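You operate a simulated robot arm through the tools that you are given. There is no shell and no other tool. Be economical: measure what you need, move in short steps, check, and stop when the job is done.

The job below is to be done with a simulated two-armed robot. You get a single attempt, and the scene is never put back.

## Task
Take the clamp off the orange holder and tilt its slim can to 30.
Fine: the clamp goes on its free pin; tilt by the can's scale; both side knobs end tight.

It is judged by the outcome, as a careful person would: the job done as asked, and still so three seconds after it is handed in. It fails if anything else is knocked over, pushed out of place, dropped, spilled or broken.

## Robot
Two 7-joint arms with two-finger parallel grippers on one trunk, on a base that drives. Base frame: it is fixed to the floor where the robot stands at the start and does not move with it; the origin is under the middle of the robot, x ahead of it, y to its left, z up. Lengths are in m, angles in degrees, forces in N, time in s.
The left shoulder is at the start at [-0.109, 0.119, 0.729], the right one opposite. Each reaches about 0.826 m from its shoulder. Places, roughly: clamp with a yellow knob (4x12x16 cm) [0.9, 0, 1.3]; side knob of slim can in the orange holder [0.9, 0, 1]; slim can in the orange holder [0.9, 0, 1]. Payload 3.43 kg a hand.
The TCP of each hand is the grasp point between the finger pads, 0.03 m short of the fingertips. In the tool frame z runs along the fingers and y along their closing line. Largest opening 0.094 m; finger width 0.028, thickness 0.01; the body of the gripper, 0.05 by 0.096 m, starts 0.055 m behind the TCP.
Orientation is that of the tool frame in the base frame, as [roll, pitch, yaw] about the fixed x, y, z axes, in that order (R = Rz(yaw) Ry(pitch) Rx(roll)). With the fingers straight down and closing along the base's y, the tool's x points along the base's -x, its y along +y and its z along -z.

## Interface
- The arms move only by the tool servo_tool. It takes "left_motion", "right_motion" or both (then of equal length, played together; a hand with none holds still); each is a list of rows, each a list of 7 numbers: the opening, from 0 (shut) to 1 (fully open), then the shift along the tool's x, y, z in m, then the turn, a rotation vector about the tool's x, y, z in degrees. In form: [[grip, x, y, z, wx, wy, wz], ...]. A call has 1 to 12 rows; each row is the pose to reach, as a shift and turn from the pose commanded when the call began, along the tool's axes at that moment. A row lasts 0.2 s, in which the tool goes at most 0.05 m and 8.6 degrees; a call with a longer step from one row to the next is refused whole, and so is a gripper value outside its range. Where a pose cannot be reached the arm comes as near as it can. A force on the tool above 90 N (or 10 N above the force at the start of the call, whichever is more), or a blocked arm, ends the call early, and 0.2 s more pass. The fingers move at their own pace (about 0.153 m/s each) and stop on an object; they squeeze with about 37 N. The grip force told is the motor's: it shows also when the fingers shut on nothing. Time passes only in rows, and 0.2 s behind the last, so rows that repeat a pose let the fingers close. The reply holds the time, the measured pose of the TCP, the force on the tool along the base axes, the opening and the grip force, in the units named above and with some noise, with the torque about the TCP (base axes, N m) and any sound that the robot's microphone picked up.
- Cameras (640 x 400 px; columns grow to the right, rows downward): "scene" is now at [0.0515, 0.0245, 1.4583]; the picture's right is [0.26, -0.96, 0.00], its down [-0.53, -0.14, -0.84] and it looks along [0.81, 0.22, -0.54] (base axes); focal length 295 px, centre (320, 200). "left" rides on the left gripper at [0.076, -0.014, -0.103] in its tool frame; the picture's right is [0.18, 0.98, 0.00], its down [-0.75, 0.14, -0.64] and it looks along [-0.63, 0.12, 0.77] (tool axes); focal length 243 px, centre (320, 200). "right" rides on the right gripper at [0.076, 0.014, -0.102] in its tool frame; the picture's right is [-0.18, 0.98, 0.00], its down [-0.75, -0.14, -0.64] and it looks along [-0.63, -0.12, 0.77] (tool axes); focal length 243 px, centre (320, 200). There is no depth. A picture from a camera that has moved, and an enlarged one, comes with that camera's place and axes in the base frame and with its lens.
- get_image(camera): a new picture of that camera. No time passes.
- lift_body(by): slides the trunk up (or, below 0, down) by that many m; the arms and the scene camera ride with it, the base frame stays. It gives what a move gives, with no picture.
- roll_base(legs): drives the robot by 1 to 6 legs, each [ahead, left, turn to the left] in m, m and degrees, along the robot's own axes; the way and the turn of a leg run together, so that a leg with both is an arc; at most 1.5 m and 180 degrees a leg. The arms and the cameras ride along, it lands a little off, and it stops where it bumps. It gives what a move gives.
- aim_head(pan, tilt): turns the head with the scene camera to pan (to the left, within 143 degrees either way) and tilt (down, from -29 to 69), counted from straight ahead of the robot. It gives what a move gives.
- enlarge(camera, box): a new picture of the part [left, top, right, bottom] of that camera's present view, enlarged. No time passes.
- sign_off(): hands the job in; it is judged then, once.

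Work in short steps. Places have to be worked out from the pictures, the camera data and where the tool is seen: move nearer, look again, correct. Check each grasp and each placing, and mend what went wrong. You have 120 turns and 108 pictures in all, those below and enlarged ones among them. Open the grippers and draw the arms clear of the work before you hand the job in, unless the task says otherwise; then end with one line.

The tools are called after "Call:" by a JSON object that holds its "op" and its "data". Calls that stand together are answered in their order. servo_tool: Moves the arms, as the interface text tells. Its arguments: {"type":"object","properties":{"left_motion":{"type":"array"},"right_motion":{"type":"array"}},"required":[]} The other tools are called the same way: lift_body (by) slides the trunk up or down; roll_base (legs) drives the base; aim_head (pan, tilt) turns the head that bears the scene camera; get_image (camera) takes a picture; enlarge (camera, box) takes an enlarged picture of a part of a camera's view; sign_off () hands the job in.

At the start:

```text
t: 0.0
left_ee_pos: [0.389, 0.1813, 1.0]
left_tool_rot: [-180.0, 0.0, -180.0]
left_force: [-0.4, -0.3, -0.3]
left_torque: [-0.01, 0.02, 0.02]
left_finger_gap: 0.0938
left_grip_force: 0.1
right_ee_pos: [0.336, -0.1418, 1.0007]
right_tool_rot: [180.0, 0.1, 180.0]
right_force: [-0.2, 0.2, 1.0]
right_torque: [0.0, -0.01, 0.0]
right_finger_gap: 0.0941
right_grip_force: 0.1
trunk travel left (down, up): [-0.15, 0.185]
robot x, y, heading: [-0.0021, -0.0018, 0.0]
head pan, tilt: [15.3, 33.0]
```

scene: 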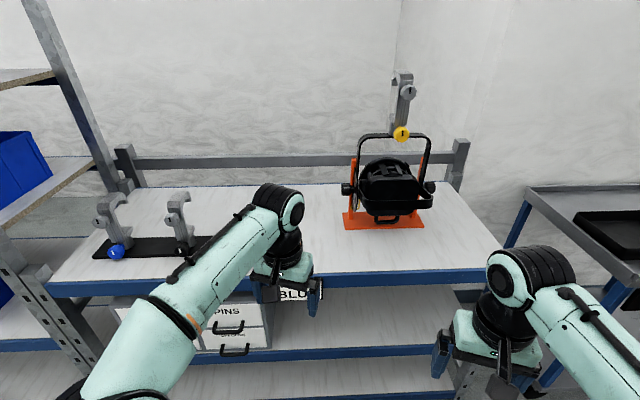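
right: 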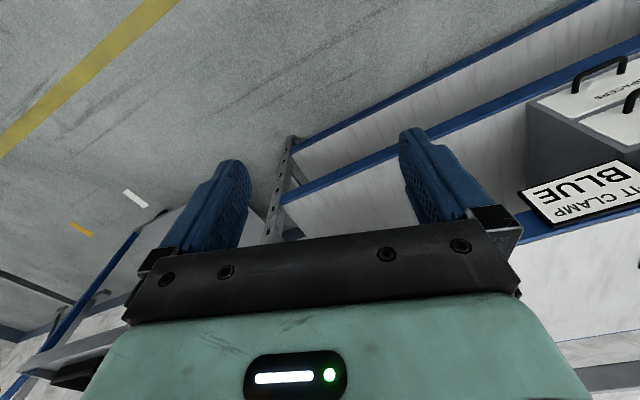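
left: 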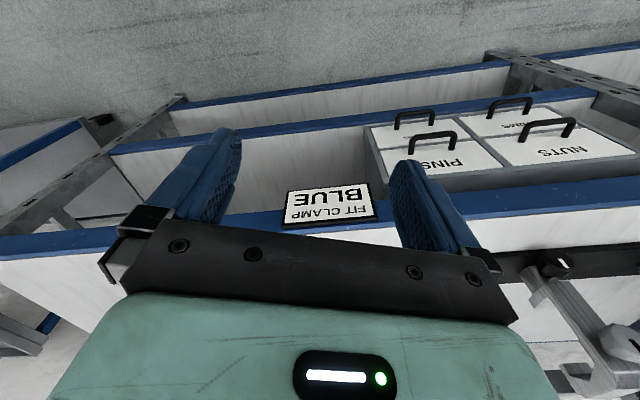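

The orange holder stands at the right with the yellow-knob clamp above it. I take closer looks at the holder and at the rack on the left.

Call:
{"op": "enlarge", "data": {"camera": "scene", "box": [320, 60, 480, 240]}}

Call:
{"op": "enlarge", "data": {"camera": "scene", "box": [60, 160, 260, 285]}}

```text
2.22 times, centred on (400, 150) of scene
camera zoom: at [0.0515, 0.0245, 1.4583], right [0.26, -0.96, 0.0], down [-0.53, -0.14, -0.84], along [0.81, 0.22, -0.54], focal length 656 px, centre (142, 311)
```

zoom: 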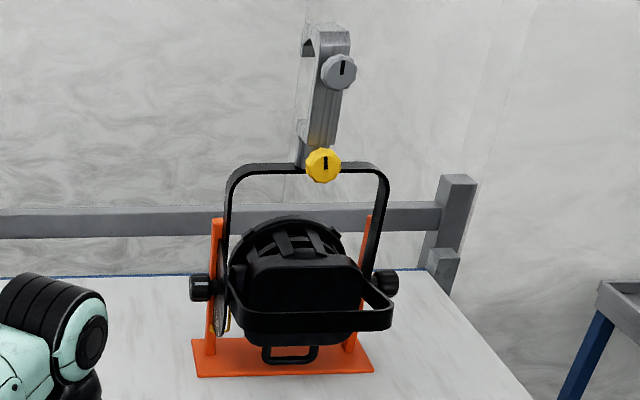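

```text
3.20 times, centred on (160, 222) of scene
camera zoom: at [0.0515, 0.0245, 1.4583], right [0.26, -0.96, 0.0], down [-0.53, -0.14, -0.84], along [0.81, 0.22, -0.54], focal length 944 px, centre (832, 128)
```

zoom: 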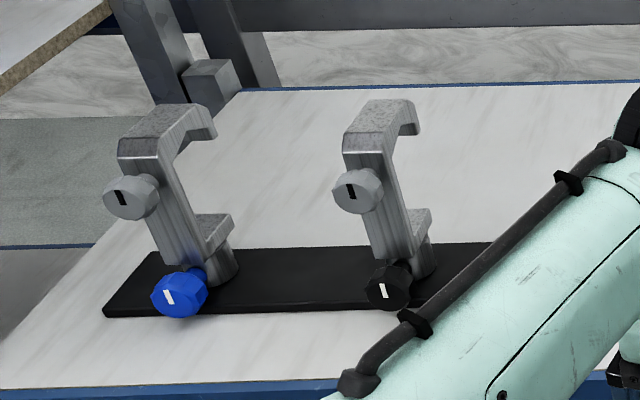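

The left arm hides the part of the rack where the free pin should be. I lower and draw back the left hand, well before the bench edge, and look again.

Call:
{"op": "servo_tool", "data": {"left_motion": [[1, 0.04, 0, 0.02, 0, 0, 0], [1, 0.07, 0, 0.05, 0, 0, 0], [1, 0.1, 0, 0.09, 0, 0, 0], [1, 0.1, 0, 0.13, 0, 0, 0], [1, 0.1, 0, 0.17, 0, 0, 0]]}}

Call:
{"op": "get_image", "data": {"camera": "scene"}}

```text
t: 1.2
left_ee_pos: [0.2872, 0.1814, 0.8302]
left_tool_rot: [-180.0, 0.0, -180.0]
left_force: [0.4, -0.3, -0.3]
left_torque: [0.01, -0.01, 0.0]
left_finger_gap: 0.0939
left_grip_force: 0.0
right_ee_pos: [0.3356, -0.1401, 0.9999]
right_tool_rot: [180.0, -0.1, -179.9]
right_force: [0.8, 0.4, -0.4]
right_torque: [0.01, 0.0, -0.02]
right_finger_gap: 0.094
right_grip_force: 0.1
trunk travel left (down, up): [-0.15, 0.185]
robot x, y, heading: [-0.0022, -0.0016, 0.1]
head pan, tilt: [15.3, 33.0]
```

```text
102 pictures are left
camera scene: at [0.0515, 0.0246, 1.4583], right [0.26, -0.96, 0.0], down [-0.53, -0.14, -0.84], along [0.81, 0.22, -0.54], focal length 295 px, centre (320, 200)
```

scene: 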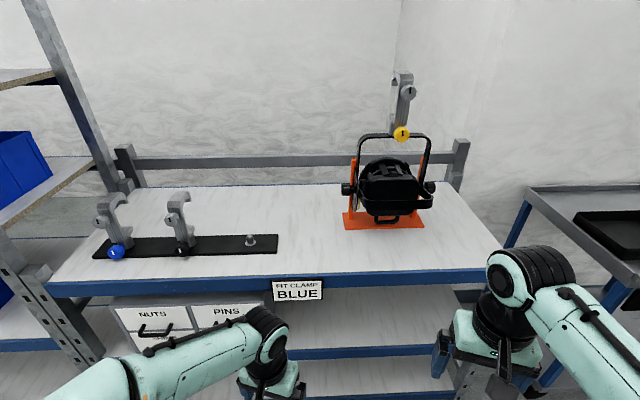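

The free pin is visible at the right end of the rack. Now I look closely at the can's scale, the knobs and the pin.

Call:
{"op": "enlarge", "data": {"camera": "scene", "box": [335, 150, 445, 235]}}

Call:
{"op": "enlarge", "data": {"camera": "scene", "box": [165, 185, 285, 265]}}

Call:
{"op": "enlarge", "data": {"camera": "scene", "box": [370, 60, 440, 150]}}

```text
4.71 times, centred on (390, 192) of scene
camera zoom: at [0.0515, 0.0246, 1.4583], right [0.26, -0.96, 0.0], down [-0.53, -0.14, -0.84], along [0.81, 0.22, -0.54], focal length 1389 px, centre (-9, 235)
```

zoom: 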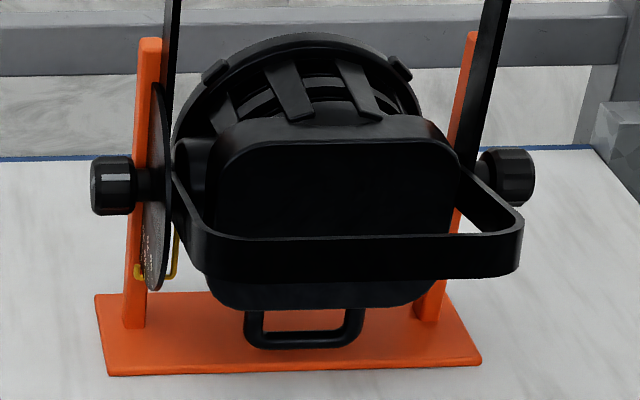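

```text
5.00 times, centred on (225, 225) of scene
camera zoom: at [0.0515, 0.0246, 1.4583], right [0.26, -0.96, 0.0], down [-0.53, -0.14, -0.84], along [0.81, 0.22, -0.54], focal length 1476 px, centre (795, 75)
```

zoom: 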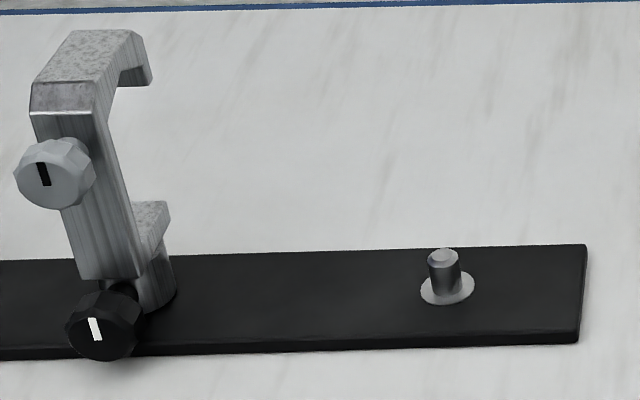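

```text
4.44 times, centred on (405, 105) of scene
camera zoom: at [0.0515, 0.0246, 1.4583], right [0.26, -0.96, 0.0], down [-0.53, -0.14, -0.84], along [0.81, 0.22, -0.54], focal length 1312 px, centre (-58, 622)
```

zoom: 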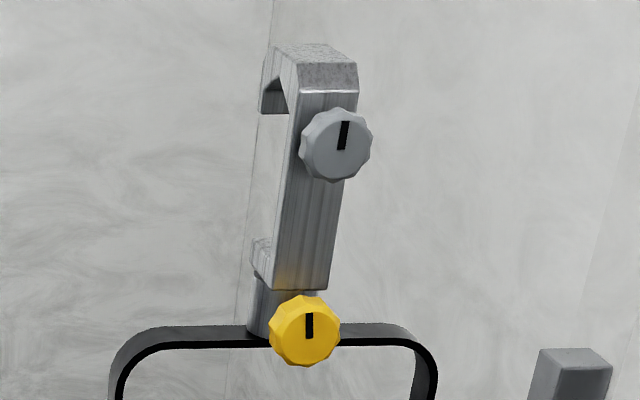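

The pin is at about (0.66, 0.41), and the bench is turned about 16° left. I raise the left hand back up, then square the robot to the bench and check before driving nearer.

Call:
{"op": "servo_tool", "data": {"left_motion": [[1, 0.02, 0, -0.04, 0, 0, 0], [1, 0.04, 0, -0.08, 0, 0, 0], [1, 0.05, 0, -0.12, 0, 0, 0], [1, 0.05, 0, -0.16, 0, 0, 0], [1, 0.05, 0, -0.2, 0, 0, 0], [1, 0.05, 0, -0.24, 0, 0, 0]]}}

Call:
{"op": "roll_base", "data": {"legs": [[0, 0, 16]]}}

Call:
{"op": "aim_head", "data": {"pan": 0, "tilt": 33}}

Call:
{"op": "get_image", "data": {"camera": "scene"}}

```text
t: 2.6
left_ee_pos: [0.2384, 0.1836, 1.0703]
left_tool_rot: [-180.0, 0.0, -180.0]
left_force: [-0.5, -0.5, 0.2]
left_torque: [0.03, 0.0, 0.04]
left_finger_gap: 0.0941
left_grip_force: 0.1
right_ee_pos: [0.3347, -0.1406, 1.0001]
right_tool_rot: [180.0, 0.0, 179.9]
right_force: [0.7, -0.1, 0.4]
right_torque: [0.0, 0.02, 0.01]
right_finger_gap: 0.0939
right_grip_force: 0.0
trunk travel left (down, up): [-0.15, 0.185]
robot x, y, heading: [0.0005, 0.0, -0.2]
head pan, tilt: [15.3, 33.0]
```

```text
t: 3.9
left_ee_pos: [0.1794, 0.2411, 1.069]
left_tool_rot: [180.0, 0.0, -164.2]
left_force: [0.2, 0.6, 0.5]
left_torque: [-0.01, -0.01, 0.01]
left_finger_gap: 0.0941
left_grip_force: 0.1
right_ee_pos: [0.3608, -0.0442, 1.0002]
right_tool_rot: [-179.9, 0.0, -164.2]
right_force: [-0.7, -0.3, 0.5]
right_torque: [0.02, -0.02, -0.01]
right_finger_gap: 0.094
right_grip_force: 0.0
trunk travel left (down, up): [-0.15, 0.185]
robot x, y, heading: [-0.0003, 0.0005, 15.8]
head pan, tilt: [15.3, 33.0]
```

```text
t: 4.7
left_ee_pos: [0.1808, 0.2412, 1.0688]
left_tool_rot: [180.0, 0.0, -164.2]
left_force: [0.3, 0.2, -0.8]
left_torque: [0.01, -0.03, -0.01]
left_finger_gap: 0.0943
left_grip_force: 0.0
right_ee_pos: [0.3609, -0.0438, 1.0002]
right_tool_rot: [-180.0, -0.1, -164.3]
right_force: [0.4, 0.4, -0.3]
right_torque: [-0.02, -0.01, 0.01]
right_finger_gap: 0.0941
right_grip_force: 0.0
trunk travel left (down, up): [-0.15, 0.185]
robot x, y, heading: [0.0029, -0.0043, 15.9]
head pan, tilt: [0.0, 33.0]
```

```text
98 pictures are left
camera scene: at [0.0526, 0.0154, 1.4583], right [0.27, -0.96, 0.0], down [-0.52, -0.15, -0.84], along [0.81, 0.23, -0.54], focal length 295 px, centre (320, 200)
```

scene: 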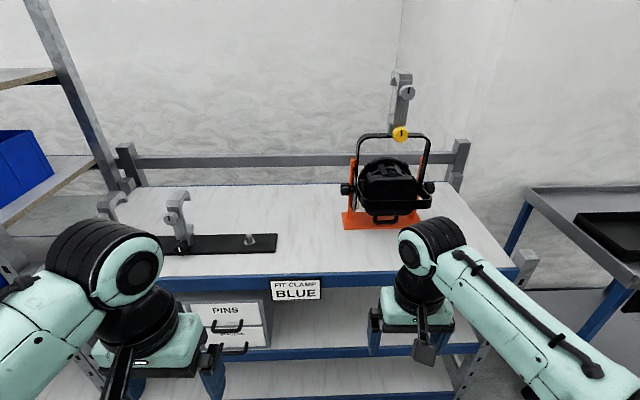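

The bench is turned about 19°. I turn a little more, shift right toward the holder, and drive forward.

Call:
{"op": "roll_base", "data": {"legs": [[0, 0, 3.5], [0, -0.22, 0], [0.2, 0, 0]]}}

Call:
{"op": "get_image", "data": {"camera": "scene"}}

```text
t: 8.9
left_ee_pos: [0.4288, 0.1068, 1.0679]
left_tool_rot: [-180.0, 0.1, -160.9]
left_force: [0.9, -0.1, -0.7]
left_torque: [0.01, 0.02, 0.02]
left_finger_gap: 0.094
left_grip_force: 0.1
right_ee_pos: [0.6264, -0.1684, 0.9996]
right_tool_rot: [179.9, 0.0, -160.9]
right_force: [0.6, 0.0, -0.3]
right_torque: [-0.04, 0.01, 0.03]
right_finger_gap: 0.0943
right_grip_force: 0.0
trunk travel left (down, up): [-0.15, 0.185]
robot x, y, heading: [0.262, -0.1426, 19.0]
head pan, tilt: [0.0, 33.0]
```

```text
97 pictures are left
camera scene: at [0.3151, -0.1263, 1.4583], right [0.33, -0.95, 0.0], down [-0.52, -0.18, -0.84], along [0.79, 0.27, -0.55], focal length 295 px, centre (320, 200)
```

scene: 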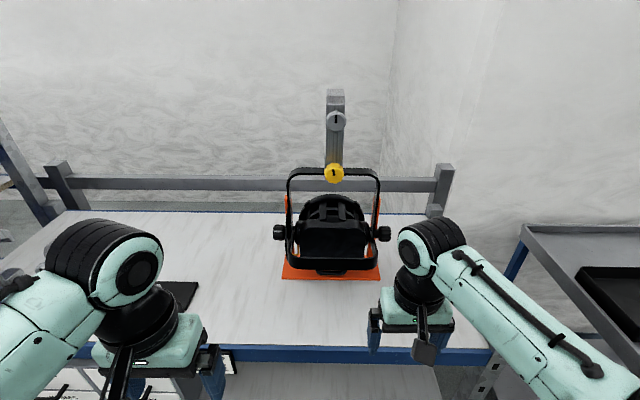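

The holder is now straight ahead; the yellow knob is at about (0.81, 0.01, 1.19) and the side-knob axis at about z 1.00. I raise the trunk and bring the left hand to the left of the holder, turned to face right, so its camera can read the scale.

Call:
{"op": "lift_body", "data": {"by": 0.15}}

Call:
{"op": "servo_tool", "data": {"left_motion": [[1, -0.025, 0.03, 0.0, 0, 0, 8], [1, -0.05, 0.06, 0.0, 0, 0, 16], [1, -0.08, 0.09, 0.01, 0, 0, 24], [1, -0.11, 0.12, 0.02, 0, 0, 32], [1, -0.14, 0.15, 0.03, 0, 0, 40], [1, -0.17, 0.18, 0.04, 0, 0, 48], [1, -0.2, 0.19, 0.05, 0, 0, 56], [1, -0.23, 0.19, 0.06, 0, 0, 64], [1, -0.26, 0.19, 0.07, 0, 0, 72], [1, -0.29, 0.19, 0.08, 0, 0, 80], [1, -0.32, 0.19, 0.09, 0, 0, 88]]}}

Call:
{"op": "get_image", "data": {"camera": "left"}}

```text
t: 10.7
left_ee_pos: [0.4278, 0.1059, 1.2183]
left_tool_rot: [-180.0, 0.0, -161.0]
left_force: [-0.8, 0.1, 0.4]
left_torque: [-0.05, -0.04, 0.01]
left_finger_gap: 0.0942
left_grip_force: 0.1
right_ee_pos: [0.6243, -0.1683, 1.1504]
right_tool_rot: [180.0, 0.0, -161.0]
right_force: [-0.3, 0.8, 0.8]
right_torque: [-0.01, 0.0, 0.01]
right_finger_gap: 0.094
right_grip_force: 0.1
trunk travel left (down, up): [-0.3, 0.035]
robot x, y, heading: [0.2629, -0.1454, 19.1]
head pan, tilt: [0.0, 33.0]
```

```text
t: 13.1
left_ee_pos: [0.5938, 0.3377, 1.1087]
left_tool_rot: [-179.9, 0.0, 110.7]
left_force: [0.4, 0.8, 0.5]
left_torque: [0.01, -0.03, 0.05]
left_finger_gap: 0.094
left_grip_force: 0.0
left hand out of reach, approached as far as the arm can: row 7, 8, 9, 10, 11
right_ee_pos: [0.6247, -0.1682, 1.1489]
right_tool_rot: [-180.0, -0.1, -160.9]
right_force: [0.1, 0.8, -0.6]
right_torque: [-0.01, 0.02, -0.02]
right_finger_gap: 0.0941
right_grip_force: 0.1
trunk travel left (down, up): [-0.3, 0.035]
robot x, y, heading: [0.2618, -0.143, 19.0]
head pan, tilt: [0.0, 33.0]
```

```text
96 pictures are left
camera left: at [0.5537, 0.4046, 1.2116], right [0.85, 0.52, 0.0], down [0.4, -0.65, 0.64], along [0.34, -0.55, -0.77], focal length 243 px, centre (320, 200)
```

left: 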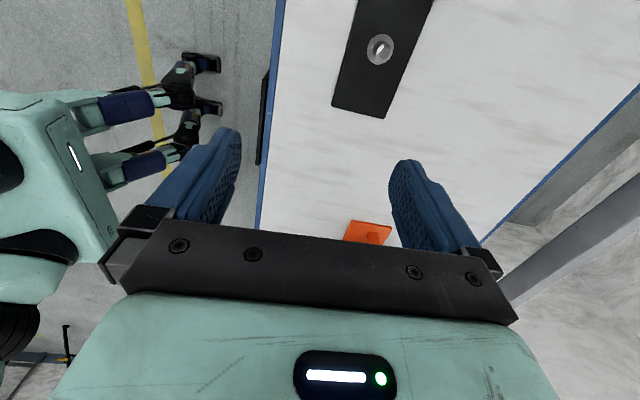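

The view points too far down. I tilt the hand so that its camera looks more level toward the holder's left side.

Call:
{"op": "servo_tool", "data": {"left_motion": [[1, 0, 0, 0.0, 0, -8, 0], [1, 0, 0, 0.0, 0, -16, 0], [1, 0, 0, 0.0, 0, -24, 0], [1, 0, 0, 0.0, 0, -32, 0], [1, 0, 0, 0.0, 0, -38, 0]]}}

Call:
{"op": "get_image", "data": {"camera": "left"}}

```text
t: 14.3
left_ee_pos: [0.5556, 0.3573, 1.1074]
left_tool_rot: [179.0, 28.5, 113.6]
left_force: [-0.4, 0.8, 0.7]
left_torque: [-0.01, -0.04, -0.01]
left_finger_gap: 0.0938
left_grip_force: 0.0
left hand out of reach, approached as far as the arm can: row 2, 3, 4, 5
right_ee_pos: [0.6224, -0.1654, 1.1505]
right_tool_rot: [-179.9, 0.1, -160.9]
right_force: [0.4, -0.3, -0.3]
right_torque: [0.0, -0.07, -0.02]
right_finger_gap: 0.0939
right_grip_force: 0.0
trunk travel left (down, up): [-0.3, 0.035]
robot x, y, heading: [0.2608, -0.1452, 18.7]
head pan, tilt: [0.0, 33.0]
```

```text
95 pictures are left
camera left: at [0.4946, 0.4563, 1.1607], right [0.83, 0.55, -0.07], down [0.26, -0.27, 0.93], along [0.49, -0.79, -0.37], focal length 243 px, centre (320, 200)
```

left: 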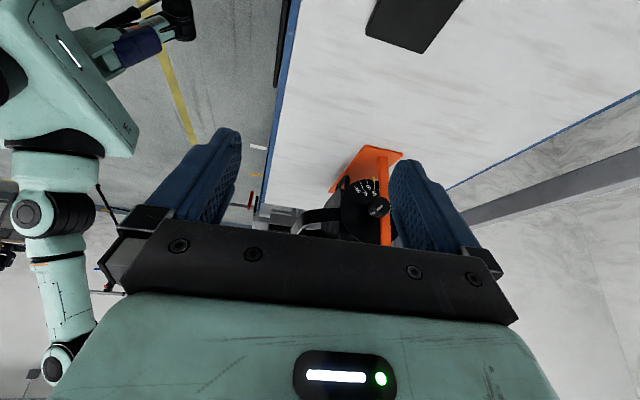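

I can see the scale disc. Enlarge it.

Call:
{"op": "enlarge", "data": {"camera": "left", "box": [320, 140, 410, 245]}}

```text
3.81 times, centred on (365, 192) of left
camera zoom: at [0.4946, 0.4563, 1.1607], right [0.83, 0.55, -0.07], down [0.26, -0.27, 0.93], along [0.49, -0.79, -0.37], focal length 924 px, centre (149, 229)
```

zoom: 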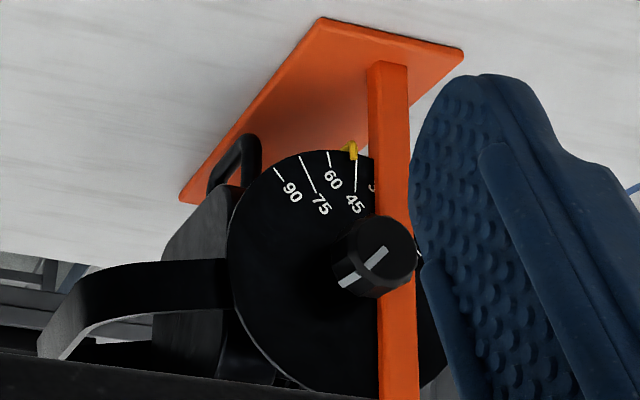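

The can's scale reads about 45 now, with the yellow pointer at the bottom. I drive 0.08 m nearer, watching for any bump, then turn the right hand to point forward below the clamp.

Call:
{"op": "roll_base", "data": {"legs": [[0.08, 0, 0]]}}

Call:
{"op": "servo_tool", "data": {"right_motion": [[1, 0, 0, 0, 0, -8.2, 0], [1, 0, 0, 0, 0, -16.4, 0], [1, 0, 0, 0, 0, -24.6, 0], [1, 0, 0, 0, 0, -32.8, 0], [1, 0, 0, 0, 0, -41, 0], [1, 0, 0, 0, 0, -49.2, 0], [1, 0, 0, 0, 0, -57.4, 0], [1, 0, 0, 0, 0, -65.6, 0], [1, 0, 0, 0, 0, -73.8, 0], [1, 0, 0, 0, 0, -82, 0], [1, 0, 0, 0, 0, -90, 0]]}}

Call:
{"op": "get_image", "data": {"camera": "scene"}}

Call:
{"op": "get_image", "data": {"camera": "right"}}

```text
t: 15.3
left_ee_pos: [0.6319, 0.3819, 1.1061]
left_tool_rot: [179.0, 28.2, 113.7]
left_force: [-0.2, -0.3, 0.0]
left_torque: [-0.03, 0.04, 0.0]
left_finger_gap: 0.0941
left_grip_force: 0.1
right_ee_pos: [0.6996, -0.1412, 1.1503]
right_tool_rot: [180.0, 0.0, -160.9]
right_force: [-0.8, 0.2, -0.1]
right_torque: [0.0, 0.03, 0.0]
right_finger_gap: 0.0939
right_grip_force: 0.0
trunk travel left (down, up): [-0.3, 0.035]
robot x, y, heading: [0.3384, -0.1216, 19.2]
head pan, tilt: [0.0, 33.0]
```

```text
t: 17.7
left_ee_pos: [0.632, 0.3825, 1.107]
left_tool_rot: [178.9, 28.3, 113.8]
left_force: [0.0, -0.2, 0.1]
left_torque: [0.02, 0.03, 0.0]
left_finger_gap: 0.0939
left_grip_force: 0.1
right_ee_pos: [0.7182, -0.1301, 1.1666]
right_tool_rot: [56.8, 89.9, 76.0]
right_force: [-0.1, 0.3, -0.3]
right_torque: [0.0, 0.02, -0.02]
right_finger_gap: 0.094
right_grip_force: 0.1
right hand out of reach, approached as far as the arm can: row 10, 11
trunk travel left (down, up): [-0.3, 0.035]
robot x, y, heading: [0.3348, -0.1162, 19.0]
head pan, tilt: [0.0, 33.0]
```

```text
93 pictures are left
camera scene: at [0.3816, -0.1027, 1.6105], right [0.33, -0.94, 0.0], down [-0.52, -0.18, -0.84], along [0.79, 0.27, -0.55], focal length 295 px, centre (320, 200)
```

scene: 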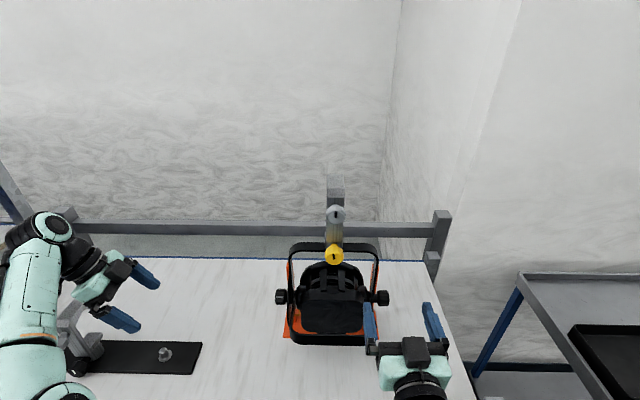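

```text
92 pictures are left
camera right: at [0.6172, -0.1486, 1.0904], right [-0.32, 0.93, 0.19], down [-0.56, -0.34, 0.75], along [0.76, 0.14, 0.63], focal length 243 px, centre (320, 200)
```

right: 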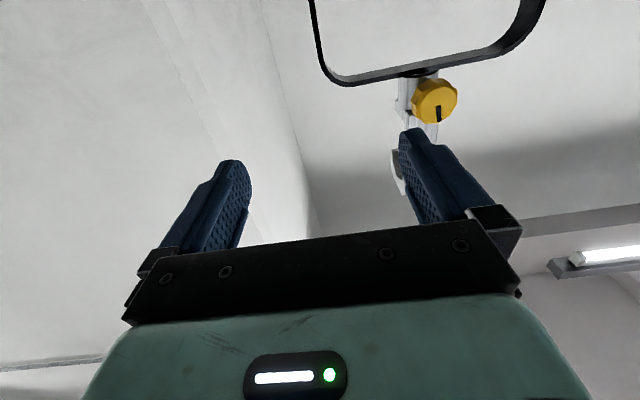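

The yellow knob comes out at about (0.802, 0.009, 1.188) and about 4 cm wide. I bring the open right hand in line with it, stopping short.

Call:
{"op": "servo_tool", "data": {"right_motion": [[1, -0.005, 0.03, 0.01, 0, 0, 0], [1, -0.012, 0.06, 0.02, 0, 0, 0], [1, -0.018, 0.09, 0.03, 0, 0, 0], [1, -0.021, 0.104, 0.05, 0, 0, 0], [1, -0.021, 0.104, 0.05, 0, 0, 0]]}}

Call:
{"op": "get_image", "data": {"camera": "right"}}

Call:
{"op": "enlarge", "data": {"camera": "scene", "box": [270, 160, 430, 360]}}

```text
t: 18.9
left_ee_pos: [0.6316, 0.3808, 1.1077]
left_tool_rot: [178.9, 28.3, 113.7]
left_force: [-0.2, 0.2, 0.0]
left_torque: [-0.02, 0.03, -0.01]
left_finger_gap: 0.0942
left_grip_force: 0.1
right_ee_pos: [0.7319, -0.0152, 1.1854]
right_tool_rot: [-166.5, 89.9, -147.4]
right_force: [0.1, -0.1, -0.3]
right_torque: [-0.01, 0.02, -0.01]
right_finger_gap: 0.094
right_grip_force: 0.0
trunk travel left (down, up): [-0.3, 0.035]
robot x, y, heading: [0.3373, -0.1194, 19.3]
head pan, tilt: [0.0, 33.0]
```

```text
91 pictures are left
camera right: at [0.6305, -0.0343, 1.1101], right [-0.32, 0.93, 0.18], down [-0.56, -0.34, 0.75], along [0.76, 0.14, 0.63], focal length 243 px, centre (320, 200)
```

right: 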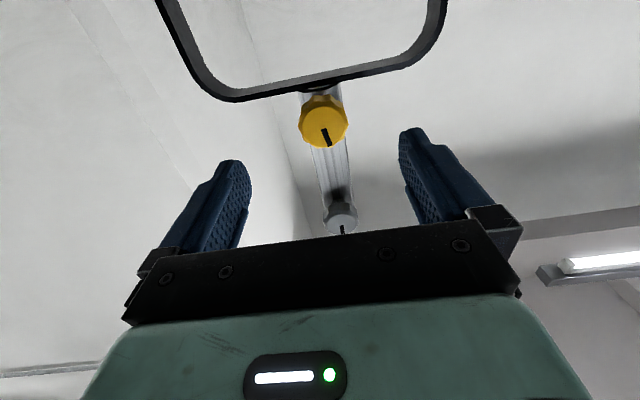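

```text
2.00 times, centred on (350, 260) of scene
camera zoom: at [0.3804, -0.1039, 1.6105], right [0.33, -0.95, 0.0], down [-0.51, -0.18, -0.84], along [0.79, 0.27, -0.54], focal length 590 px, centre (260, 80)
```

zoom: 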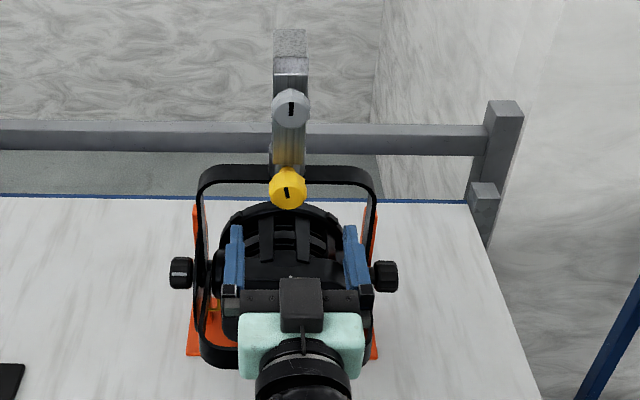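

The hand is lined up within a few mm. I move forward over the knob, then close on it.

Call:
{"op": "servo_tool", "data": {"right_motion": [[1, 0, 0.003, 0.03, 0, 0, 0], [1, 0, 0.003, 0.05, 0, 0, 0], [1, 0, 0.003, 0.07, 0, 0, 0], [0.2, 0, 0.003, 0.07, 0, 0, 0], [0.2, 0, 0.003, 0.07, 0, 0, 0], [0.2, 0, 0.003, 0.07, 0, 0, 0]]}}

Call:
{"op": "get_image", "data": {"camera": "right"}}

Call:
{"op": "enlarge", "data": {"camera": "scene", "box": [270, 160, 430, 360]}}

```text
t: 20.3
left_ee_pos: [0.6319, 0.3825, 1.1071]
left_tool_rot: [178.9, 28.4, 113.8]
left_force: [-0.3, 0.3, -0.1]
left_torque: [0.01, 0.01, 0.02]
left_finger_gap: 0.094
left_grip_force: 0.2
right_ee_pos: [0.7995, 0.0107, 1.1857]
right_tool_rot: [-155.6, 89.9, -136.4]
right_force: [3.7, 3.9, 0.1]
right_torque: [0.03, -0.08, -0.6]
right_finger_gap: 0.0371
right_grip_force: 37.0
trunk travel left (down, up): [-0.3, 0.035]
robot x, y, heading: [0.3365, -0.1186, 19.3]
head pan, tilt: [0.0, 33.0]
```

```text
89 pictures are left
camera right: at [0.6976, -0.0083, 1.1102], right [-0.32, 0.93, 0.18], down [-0.56, -0.34, 0.75], along [0.76, 0.14, 0.63], focal length 243 px, centre (320, 200)
```

right: 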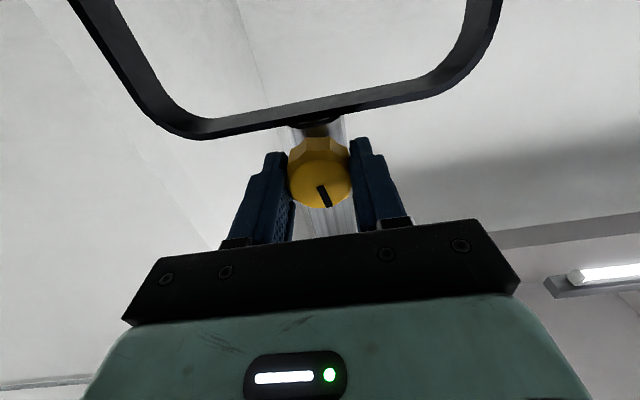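

```text
2.00 times, centred on (350, 260) of scene
camera zoom: at [0.3816, -0.1027, 1.6105], right [0.33, -0.94, 0.0], down [-0.52, -0.18, -0.84], along [0.79, 0.27, -0.55], focal length 590 px, centre (260, 80)
```

zoom: 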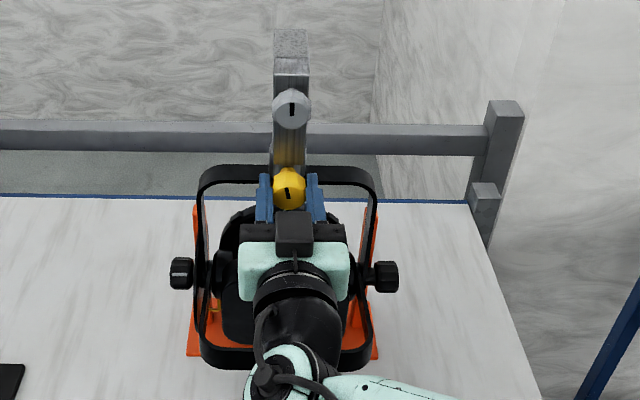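

The fingers are holding the knob with a 37 mm gap. I turn it counter-clockwise to loosen it and watch the torque.

Call:
{"op": "servo_tool", "data": {"right_motion": [[0.2, 0, 0, 0, 0, 0, -8], [0.2, 0, 0, 0, 0, 0, -16], [0.2, 0, 0, 0, 0, 0, -24], [0.2, 0, 0, 0, 0, 0, -32], [0.2, 0, 0, 0, 0, 0, -40], [0.2, 0, 0, 0, 0, 0, -48], [0.2, 0, 0, 0, 0, 0, -56], [0.2, 0, 0, 0, 0, 0, -64]]}}

Call:
{"op": "enlarge", "data": {"camera": "scene", "box": [270, 160, 430, 360]}}

```text
t: 22.1
left_ee_pos: [0.632, 0.3826, 1.1071]
left_tool_rot: [179.1, 28.2, 113.7]
left_force: [-0.3, -0.2, 0.1]
left_torque: [0.02, -0.03, 0.01]
left_finger_gap: 0.0943
left_grip_force: 0.2
right_ee_pos: [0.7967, 0.0101, 1.186]
right_tool_rot: [-90.0, 25.9, -70.7]
right_force: [5.5, 2.8, -1.0]
right_torque: [0.01, 0.08, 0.01]
right_finger_gap: 0.0365
right_grip_force: 37.2
trunk travel left (down, up): [-0.3, 0.035]
robot x, y, heading: [0.3377, -0.1194, 18.9]
head pan, tilt: [0.0, 33.0]
```

```text
2.00 times, centred on (350, 260) of scene
camera zoom: at [0.3822, -0.1031, 1.6105], right [0.33, -0.94, 0.0], down [-0.52, -0.18, -0.84], along [0.79, 0.27, -0.55], focal length 590 px, centre (260, 80)
```

zoom: 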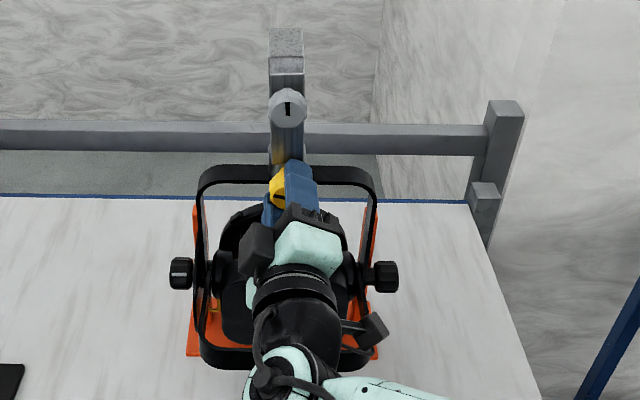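

The hand turned 64° with low torque, and the clamp shifted slightly. I look closer at the knob.

Call:
{"op": "enlarge", "data": {"camera": "scene", "box": [315, 165, 375, 275]}}

Call:
{"op": "get_image", "data": {"camera": "right"}}

```text
3.64 times, centred on (345, 220) of scene
camera zoom: at [0.3822, -0.1031, 1.6105], right [0.33, -0.94, 0.0], down [-0.52, -0.18, -0.84], along [0.79, 0.27, -0.55], focal length 1073 px, centre (229, 127)
```

zoom: 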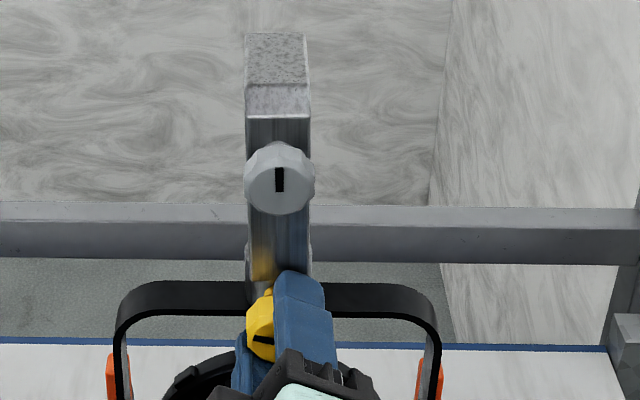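

```text
85 pictures are left
camera right: at [0.721, -0.0809, 1.1416], right [-0.2, 0.56, -0.8], down [-0.81, 0.37, 0.46], along [0.55, 0.74, 0.38], focal length 243 px, centre (320, 200)
```

right: 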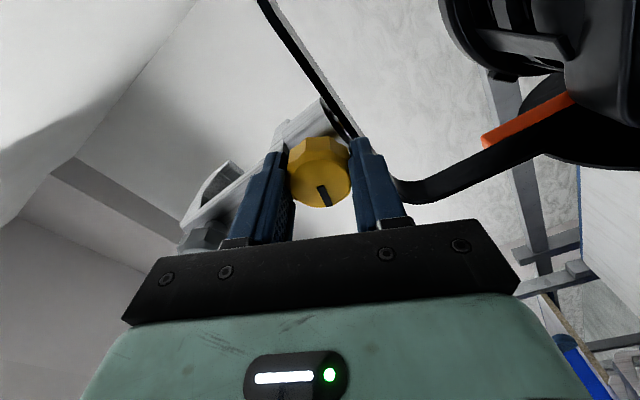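

The mark moved with the hand, so the knob is turning and the torque is now zero. I continue as far as the wrist comfortably allows.

Call:
{"op": "servo_tool", "data": {"right_motion": [[0.2, 0, 0, 0, 0, 0, -8], [0.2, 0, 0, 0, 0, 0, -16], [0.2, 0, 0, 0, 0, 0, -24], [0.2, 0, 0, 0, 0, 0, -32], [0.2, 0, 0, 0, 0, 0, -40], [0.2, 0, 0, 0, 0, 0, -48], [0.2, 0, 0, 0, 0, 0, -56], [0.2, 0, 0, 0, 0, 0, -64]]}}

Call:
{"op": "enlarge", "data": {"camera": "scene", "box": [315, 165, 375, 275]}}

```text
t: 23.9
left_ee_pos: [0.6326, 0.3814, 1.1064]
left_tool_rot: [178.9, 28.2, 113.7]
left_force: [0.3, 0.7, 0.0]
left_torque: [-0.01, -0.02, 0.03]
left_finger_gap: 0.0941
left_grip_force: 0.0
right_ee_pos: [0.7983, 0.0095, 1.1855]
right_tool_rot: [-90.1, -38.2, -70.8]
right_force: [2.2, 1.6, -3.8]
right_torque: [-0.07, 0.19, 0.06]
right_finger_gap: 0.0365
right_grip_force: 36.7
trunk travel left (down, up): [-0.3, 0.035]
robot x, y, heading: [0.3384, -0.1191, 19.1]
head pan, tilt: [0.0, 33.0]
```

```text
3.64 times, centred on (345, 220) of scene
camera zoom: at [0.3817, -0.103, 1.6105], right [0.33, -0.94, 0.0], down [-0.52, -0.18, -0.84], along [0.79, 0.27, -0.55], focal length 1073 px, centre (229, 127)
```

zoom: 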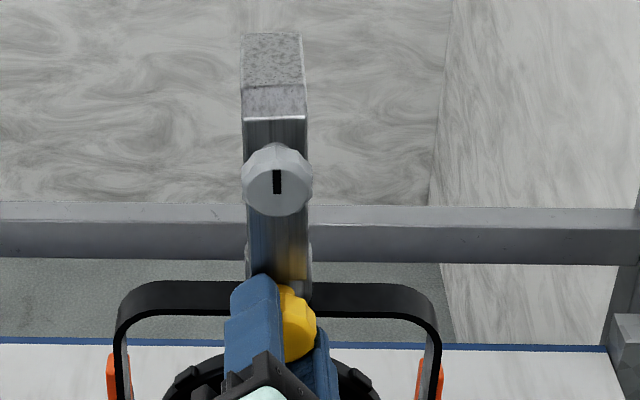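

128° is turned so far and the clamp seems to be coming free. I turn a bit more, then try a gentle 12 mm lift straight up while still holding the knob.

Call:
{"op": "servo_tool", "data": {"right_motion": [[0.2, 0, 0, 0, 0, 0, -8], [0.2, 0, 0, 0, 0, 0, -16], [0.2, 0, 0, 0, 0, 0, -24], [0.2, 0, 0, 0, 0, 0, -32], [0.2, 0, 0, 0, 0, 0, -40], [0.2, 0, 0, 0, 0, 0, -48], [0.2, 0, 0, 0, 0, 0, -52]]}}

Call:
{"op": "get_image", "data": {"camera": "right"}}

```text
t: 25.5
left_ee_pos: [0.6325, 0.3819, 1.1071]
left_tool_rot: [178.9, 28.2, 113.7]
left_force: [0.2, 0.0, 0.4]
left_torque: [0.03, 0.0, -0.02]
left_finger_gap: 0.0942
left_grip_force: 0.2
right_ee_pos: [0.7966, 0.009, 1.1864]
right_tool_rot: [70.5, -89.7, 128.6]
right_force: [7.3, 1.1, 0.4]
right_torque: [0.04, -0.11, -0.03]
right_finger_gap: 0.0368
right_grip_force: 36.8
trunk travel left (down, up): [-0.3, 0.035]
robot x, y, heading: [0.3353, -0.121, 19.1]
head pan, tilt: [0.0, 33.0]
```

```text
83 pictures are left
camera right: at [0.7055, -0.0359, 1.2637], right [0.32, -0.93, -0.18], down [-0.65, -0.08, -0.75], along [0.69, 0.36, -0.63], focal length 243 px, centre (320, 200)
```

right: 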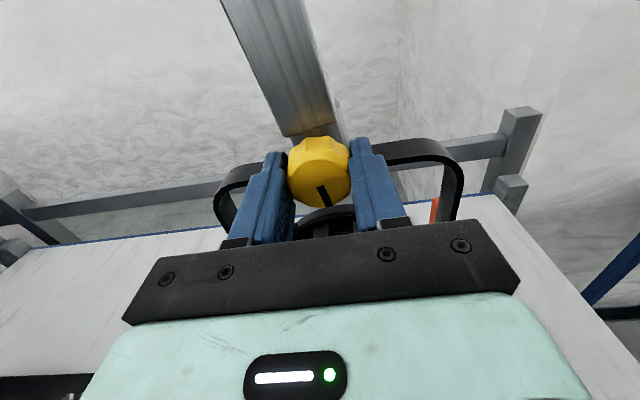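

The knob is turned 180° and the hand is now camera-up, which makes things easier to see. I test-lift by 12 mm along tool x, which now points up.

Call:
{"op": "servo_tool", "data": {"right_motion": [[0.2, 0.004, 0, 0, 0, 0, 0], [0.2, 0.008, 0, 0, 0, 0, 0], [0.2, 0.012, 0, 0, 0, 0, 0]]}}

Call:
{"op": "get_image", "data": {"camera": "right"}}

```text
t: 26.3
left_ee_pos: [0.6314, 0.3815, 1.106]
left_tool_rot: [179.0, 28.2, 113.7]
left_force: [-1.4, 0.2, -0.9]
left_torque: [0.03, -0.04, 0.0]
left_finger_gap: 0.0939
left_grip_force: 0.2
right_ee_pos: [0.7957, 0.0103, 1.1978]
right_tool_rot: [156.0, -90.0, 43.0]
right_force: [4.7, 2.0, -3.9]
right_torque: [-0.03, 0.17, 0.09]
right_finger_gap: 0.0366
right_grip_force: 36.8
trunk travel left (down, up): [-0.3, 0.035]
robot x, y, heading: [0.3359, -0.1191, 19.2]
head pan, tilt: [0.0, 33.0]
```

```text
82 pictures are left
camera right: at [0.7051, -0.0355, 1.275], right [0.32, -0.93, -0.18], down [-0.65, -0.08, -0.75], along [0.68, 0.36, -0.63], focal length 243 px, centre (320, 200)
```

right: 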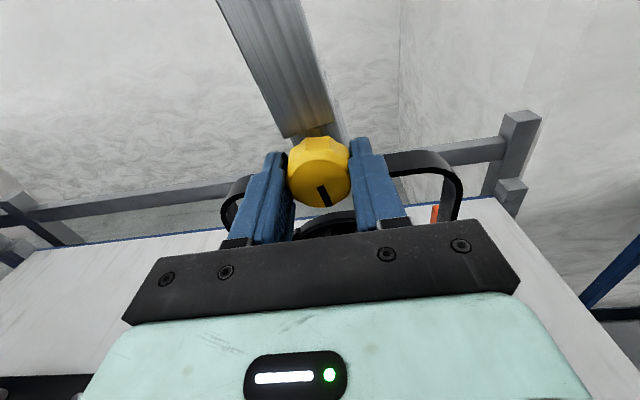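

The clamp rises freely, with only its weight on the hand. I set it back down, release the knob, back off, and raise the hand to grip the clamp's bar between the two knobs instead.

Call:
{"op": "servo_tool", "data": {"right_motion": [[0.2, -0.006, 0, 0, 0, 0, 0], [0.2, -0.012, 0, 0, 0, 0, 0], [0.7, -0.012, 0, 0, 0, 0, 0], [0.8, -0.012, 0, 0, 0, 0, 0], [0.8, -0.012, 0, -0.03, 0, 0, 0], [0.8, -0.012, 0, -0.06, 0, 0, 0], [0.8, 0.03, 0, -0.07, 0, 0, 0], [0.8, 0.03, 0, -0.07, 0, 0, 0]]}}

Call:
{"op": "get_image", "data": {"camera": "right"}}

Call:
{"op": "enlarge", "data": {"camera": "scene", "box": [270, 160, 430, 360]}}

```text
t: 28.1
left_ee_pos: [0.632, 0.3818, 1.1079]
left_tool_rot: [179.0, 28.3, 113.7]
left_force: [0.5, -0.3, 0.6]
left_torque: [0.01, 0.0, 0.02]
left_finger_gap: 0.0939
left_grip_force: 0.0
right_ee_pos: [0.7286, -0.0115, 1.2315]
right_tool_rot: [161.6, -89.9, 37.5]
right_force: [0.1, 0.4, 0.7]
right_torque: [0.01, 0.0, 0.02]
right_finger_gap: 0.0753
right_grip_force: 0.1
trunk travel left (down, up): [-0.3, 0.035]
robot x, y, heading: [0.3351, -0.1167, 19.4]
head pan, tilt: [0.0, 33.0]
```

```text
81 pictures are left
camera right: at [0.6375, -0.057, 1.3075], right [0.32, -0.93, -0.18], down [-0.65, -0.08, -0.75], along [0.69, 0.36, -0.63], focal length 243 px, centre (320, 200)
```

right: 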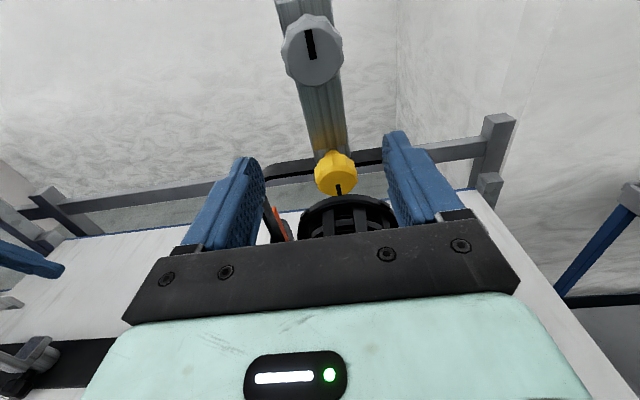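

```text
2.00 times, centred on (350, 260) of scene
camera zoom: at [0.3812, -0.1031, 1.6105], right [0.33, -0.94, 0.0], down [-0.51, -0.18, -0.84], along [0.79, 0.27, -0.54], focal length 590 px, centre (260, 80)
```

zoom: 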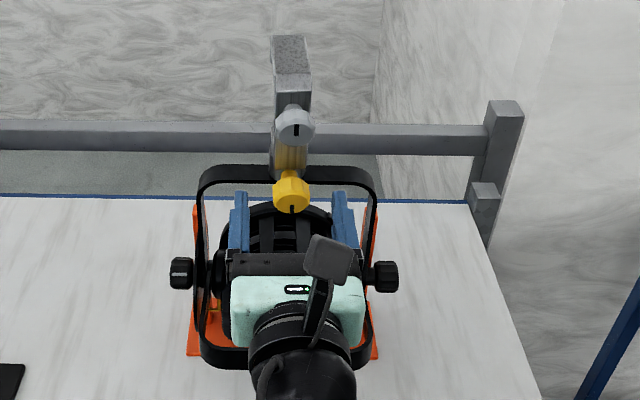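

The bar between the knobs is clear for the fingers at z ≈ 1.233. I advance and close on it.

Call:
{"op": "servo_tool", "data": {"right_motion": [[0.8, 0.002, 0.003, 0.03, 0, 0, 0], [0.8, 0.002, 0.003, 0.06, 0, 0, 0], [0.8, 0.002, 0.003, 0.09, 0, 0, 0], [0.1, 0.002, 0.003, 0.09, 0, 0, 0], [0.1, 0.002, 0.003, 0.09, 0, 0, 0], [0.1, 0.002, 0.003, 0.09, 0, 0, 0]]}}

Call:
{"op": "get_image", "data": {"camera": "right"}}

Call:
{"op": "enlarge", "data": {"camera": "scene", "box": [270, 160, 430, 360]}}

```text
t: 29.5
left_ee_pos: [0.6317, 0.3816, 1.1074]
left_tool_rot: [178.8, 28.3, 113.8]
left_force: [0.9, 0.4, -0.4]
left_torque: [-0.03, 0.05, 0.02]
left_finger_gap: 0.094
left_grip_force: 0.1
right_ee_pos: [0.8157, 0.0146, 1.2308]
right_tool_rot: [-179.8, -89.9, 18.9]
right_force: [-2.5, -2.1, -0.2]
right_torque: [-0.13, 0.2, -0.06]
right_finger_gap: 0.0337
right_grip_force: 37.2
trunk travel left (down, up): [-0.3, 0.035]
robot x, y, heading: [0.337, -0.1195, 19.0]
head pan, tilt: [0.0, 33.0]
```

```text
79 pictures are left
camera right: at [0.724, -0.0303, 1.3082], right [0.32, -0.93, -0.18], down [-0.65, -0.08, -0.75], along [0.69, 0.36, -0.63], focal length 243 px, centre (320, 200)
```

right: 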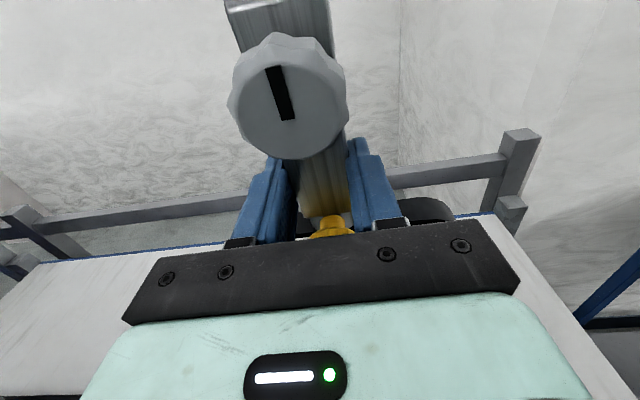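

```text
2.00 times, centred on (350, 260) of scene
camera zoom: at [0.3805, -0.1037, 1.6105], right [0.33, -0.94, 0.0], down [-0.51, -0.18, -0.84], along [0.79, 0.27, -0.54], focal length 590 px, centre (260, 80)
```

zoom: 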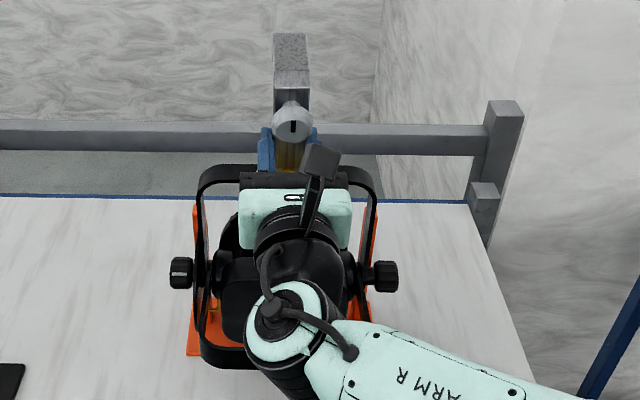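

The bar is gripped with a 34 mm gap. I lift straight up by 70 mm.

Call:
{"op": "servo_tool", "data": {"right_motion": [[0.1, 0.01, 0, 0, 0, 0, 0], [0.1, 0.02, 0, 0, 0, 0, 0], [0.1, 0.035, 0, 0, 0, 0, 0], [0.1, 0.05, 0, 0, 0, 0, 0], [0.1, 0.07, 0, 0, 0, 0, 0]]}}

Call:
{"op": "get_image", "data": {"camera": "scene"}}

Call:
{"op": "get_image", "data": {"camera": "left"}}

```text
t: 30.7
left_ee_pos: [0.6319, 0.3806, 1.107]
left_tool_rot: [178.9, 28.2, 113.7]
left_force: [0.2, -0.2, 0.9]
left_torque: [-0.01, 0.02, -0.01]
left_finger_gap: 0.0938
left_grip_force: 0.0
right_ee_pos: [0.8157, 0.0123, 1.3008]
right_tool_rot: [-22.8, -90.0, -138.1]
right_force: [-0.3, -0.2, -2.0]
right_torque: [0.02, 0.07, 0.01]
right_finger_gap: 0.0335
right_grip_force: 36.8
trunk travel left (down, up): [-0.3, 0.035]
robot x, y, heading: [0.3369, -0.121, 19.1]
head pan, tilt: [0.0, 33.0]
```

```text
77 pictures are left
camera scene: at [0.3809, -0.1035, 1.6105], right [0.33, -0.95, 0.0], down [-0.51, -0.18, -0.84], along [0.79, 0.27, -0.54], focal length 295 px, centre (320, 200)
```

scene: 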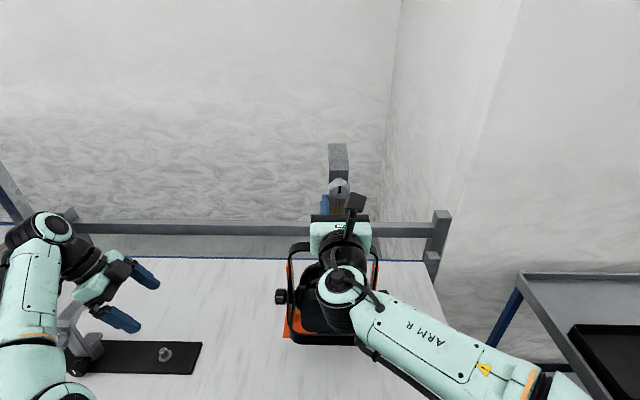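

```text
76 pictures are left
camera left: at [0.5705, 0.4802, 1.1616], right [0.83, 0.55, -0.07], down [0.26, -0.28, 0.92], along [0.49, -0.79, -0.37], focal length 243 px, centre (320, 200)
```

left: 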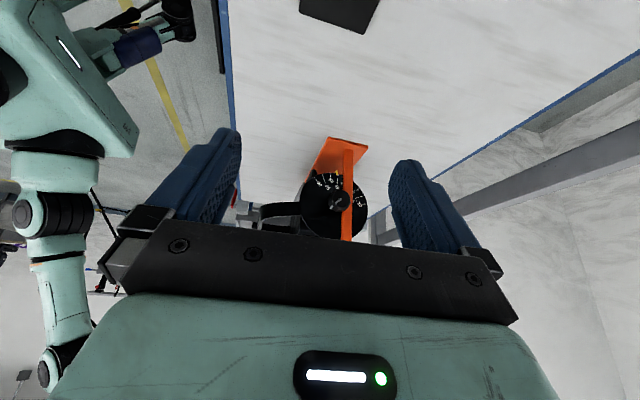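

The clamp is off the holder. Next I pull it back toward the robot and tuck the left arm in, before driving left toward the free pin at about (0.65, 0.41).

Call:
{"op": "servo_tool", "data": {"right_motion": [[0.1, 0.005, 0, -0.02, 0, 0, 0], [0.1, 0.01, 0, -0.04, 0, 0, 0], [0.1, 0.01, 0, -0.06, 0, 0, 0], [0.1, 0.01, 0, -0.08, 0, 0, 0], [0.1, 0.01, 0, -0.1, 0, 0, 0], [0.1, 0.01, 0, -0.12, 0, 0, 0]], "left_motion": [[1, -0.016, -0.035, 0, 0, 0, 0], [1, -0.032, -0.07, 0, 0, 0, 0], [1, -0.048, -0.105, 0, 0, 0, 0], [1, -0.065, -0.14, 0, 0, 0, 0], [1, -0.081, -0.175, 0, 0, 0, 0], [1, -0.098, -0.207, 0, 0, 0, 0]]}}

Call:
{"op": "get_image", "data": {"camera": "scene"}}

```text
t: 32.1
left_ee_pos: [0.4774, 0.217, 1.1485]
left_tool_rot: [178.9, 28.4, 113.7]
left_force: [-0.2, 0.4, -0.7]
left_torque: [0.03, -0.04, 0.01]
left_finger_gap: 0.0939
left_grip_force: 0.1
right_ee_pos: [0.7022, -0.0274, 1.3097]
right_tool_rot: [-38.6, -89.8, -122.3]
right_force: [0.3, -0.7, -2.8]
right_torque: [0.0, 0.07, -0.01]
right_finger_gap: 0.0338
right_grip_force: 37.3
trunk travel left (down, up): [-0.3, 0.035]
robot x, y, heading: [0.3379, -0.1178, 19.2]
head pan, tilt: [0.0, 33.0]
```

```text
75 pictures are left
camera scene: at [0.3794, -0.1047, 1.6105], right [0.33, -0.95, 0.0], down [-0.51, -0.18, -0.84], along [0.79, 0.27, -0.54], focal length 295 px, centre (320, 200)
```

scene: 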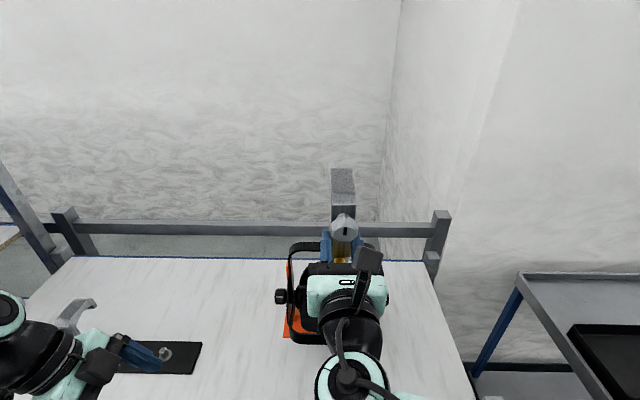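

Both arms are clear. I back up 0.08 m, then move left 0.33 m.

Call:
{"op": "roll_base", "data": {"legs": [[-0.08, 0, 0], [0, 0.33, 0]]}}

Call:
{"op": "aim_head", "data": {"pan": 5, "tilt": 48}}

Call:
{"op": "get_image", "data": {"camera": "scene"}}

Call:
{"op": "get_image", "data": {"camera": "right"}}

```text
t: 36.2
left_ee_pos: [0.2968, 0.4994, 1.1488]
left_tool_rot: [178.9, 28.2, 113.6]
left_force: [0.9, -0.3, 0.4]
left_torque: [0.02, -0.01, -0.01]
left_finger_gap: 0.0938
left_grip_force: 0.1
right_ee_pos: [0.5235, 0.2565, 1.3107]
right_tool_rot: [-44.1, -89.9, -117.0]
right_force: [-0.2, 0.1, -1.5]
right_torque: [-0.04, 0.07, -0.01]
right_finger_gap: 0.0337
right_grip_force: 37.4
trunk travel left (down, up): [-0.3, 0.035]
robot x, y, heading: [0.152, 0.1644, 18.7]
head pan, tilt: [0.0, 33.0]
```

```text
t: 37.0
left_ee_pos: [0.2968, 0.4996, 1.1479]
left_tool_rot: [178.9, 28.2, 113.6]
left_force: [0.0, 0.0, -1.0]
left_torque: [0.01, 0.02, -0.01]
left_finger_gap: 0.0941
left_grip_force: 0.2
right_ee_pos: [0.5231, 0.2561, 1.3101]
right_tool_rot: [-113.6, -90.0, -47.4]
right_force: [0.1, 0.5, -2.3]
right_torque: [-0.01, 0.06, 0.02]
right_finger_gap: 0.0335
right_grip_force: 37.0
trunk travel left (down, up): [-0.3, 0.035]
robot x, y, heading: [0.1584, 0.1647, 19.0]
head pan, tilt: [5.0, 48.0]
```

```text
74 pictures are left
camera scene: at [0.1873, 0.1825, 1.5885], right [0.41, -0.91, 0.0], down [-0.68, -0.3, -0.67], along [0.61, 0.27, -0.74], focal length 295 px, centre (320, 200)
```

scene: 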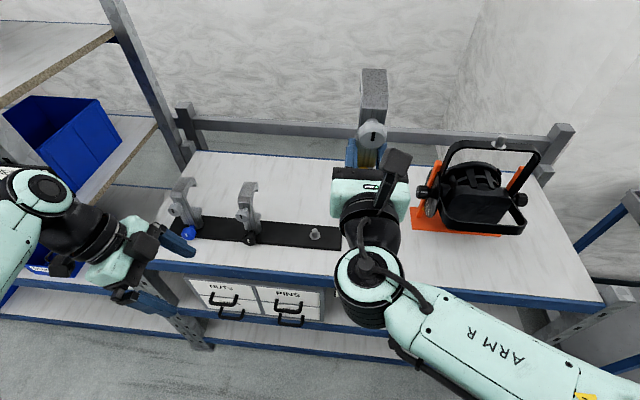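

```text
73 pictures are left
camera right: at [0.4305, 0.2107, 1.3871], right [0.32, -0.93, -0.18], down [-0.65, -0.08, -0.75], along [0.69, 0.36, -0.63], focal length 243 px, centre (320, 200)
```

right: 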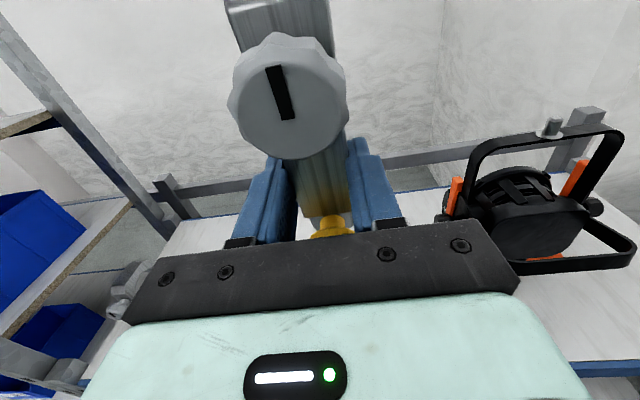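

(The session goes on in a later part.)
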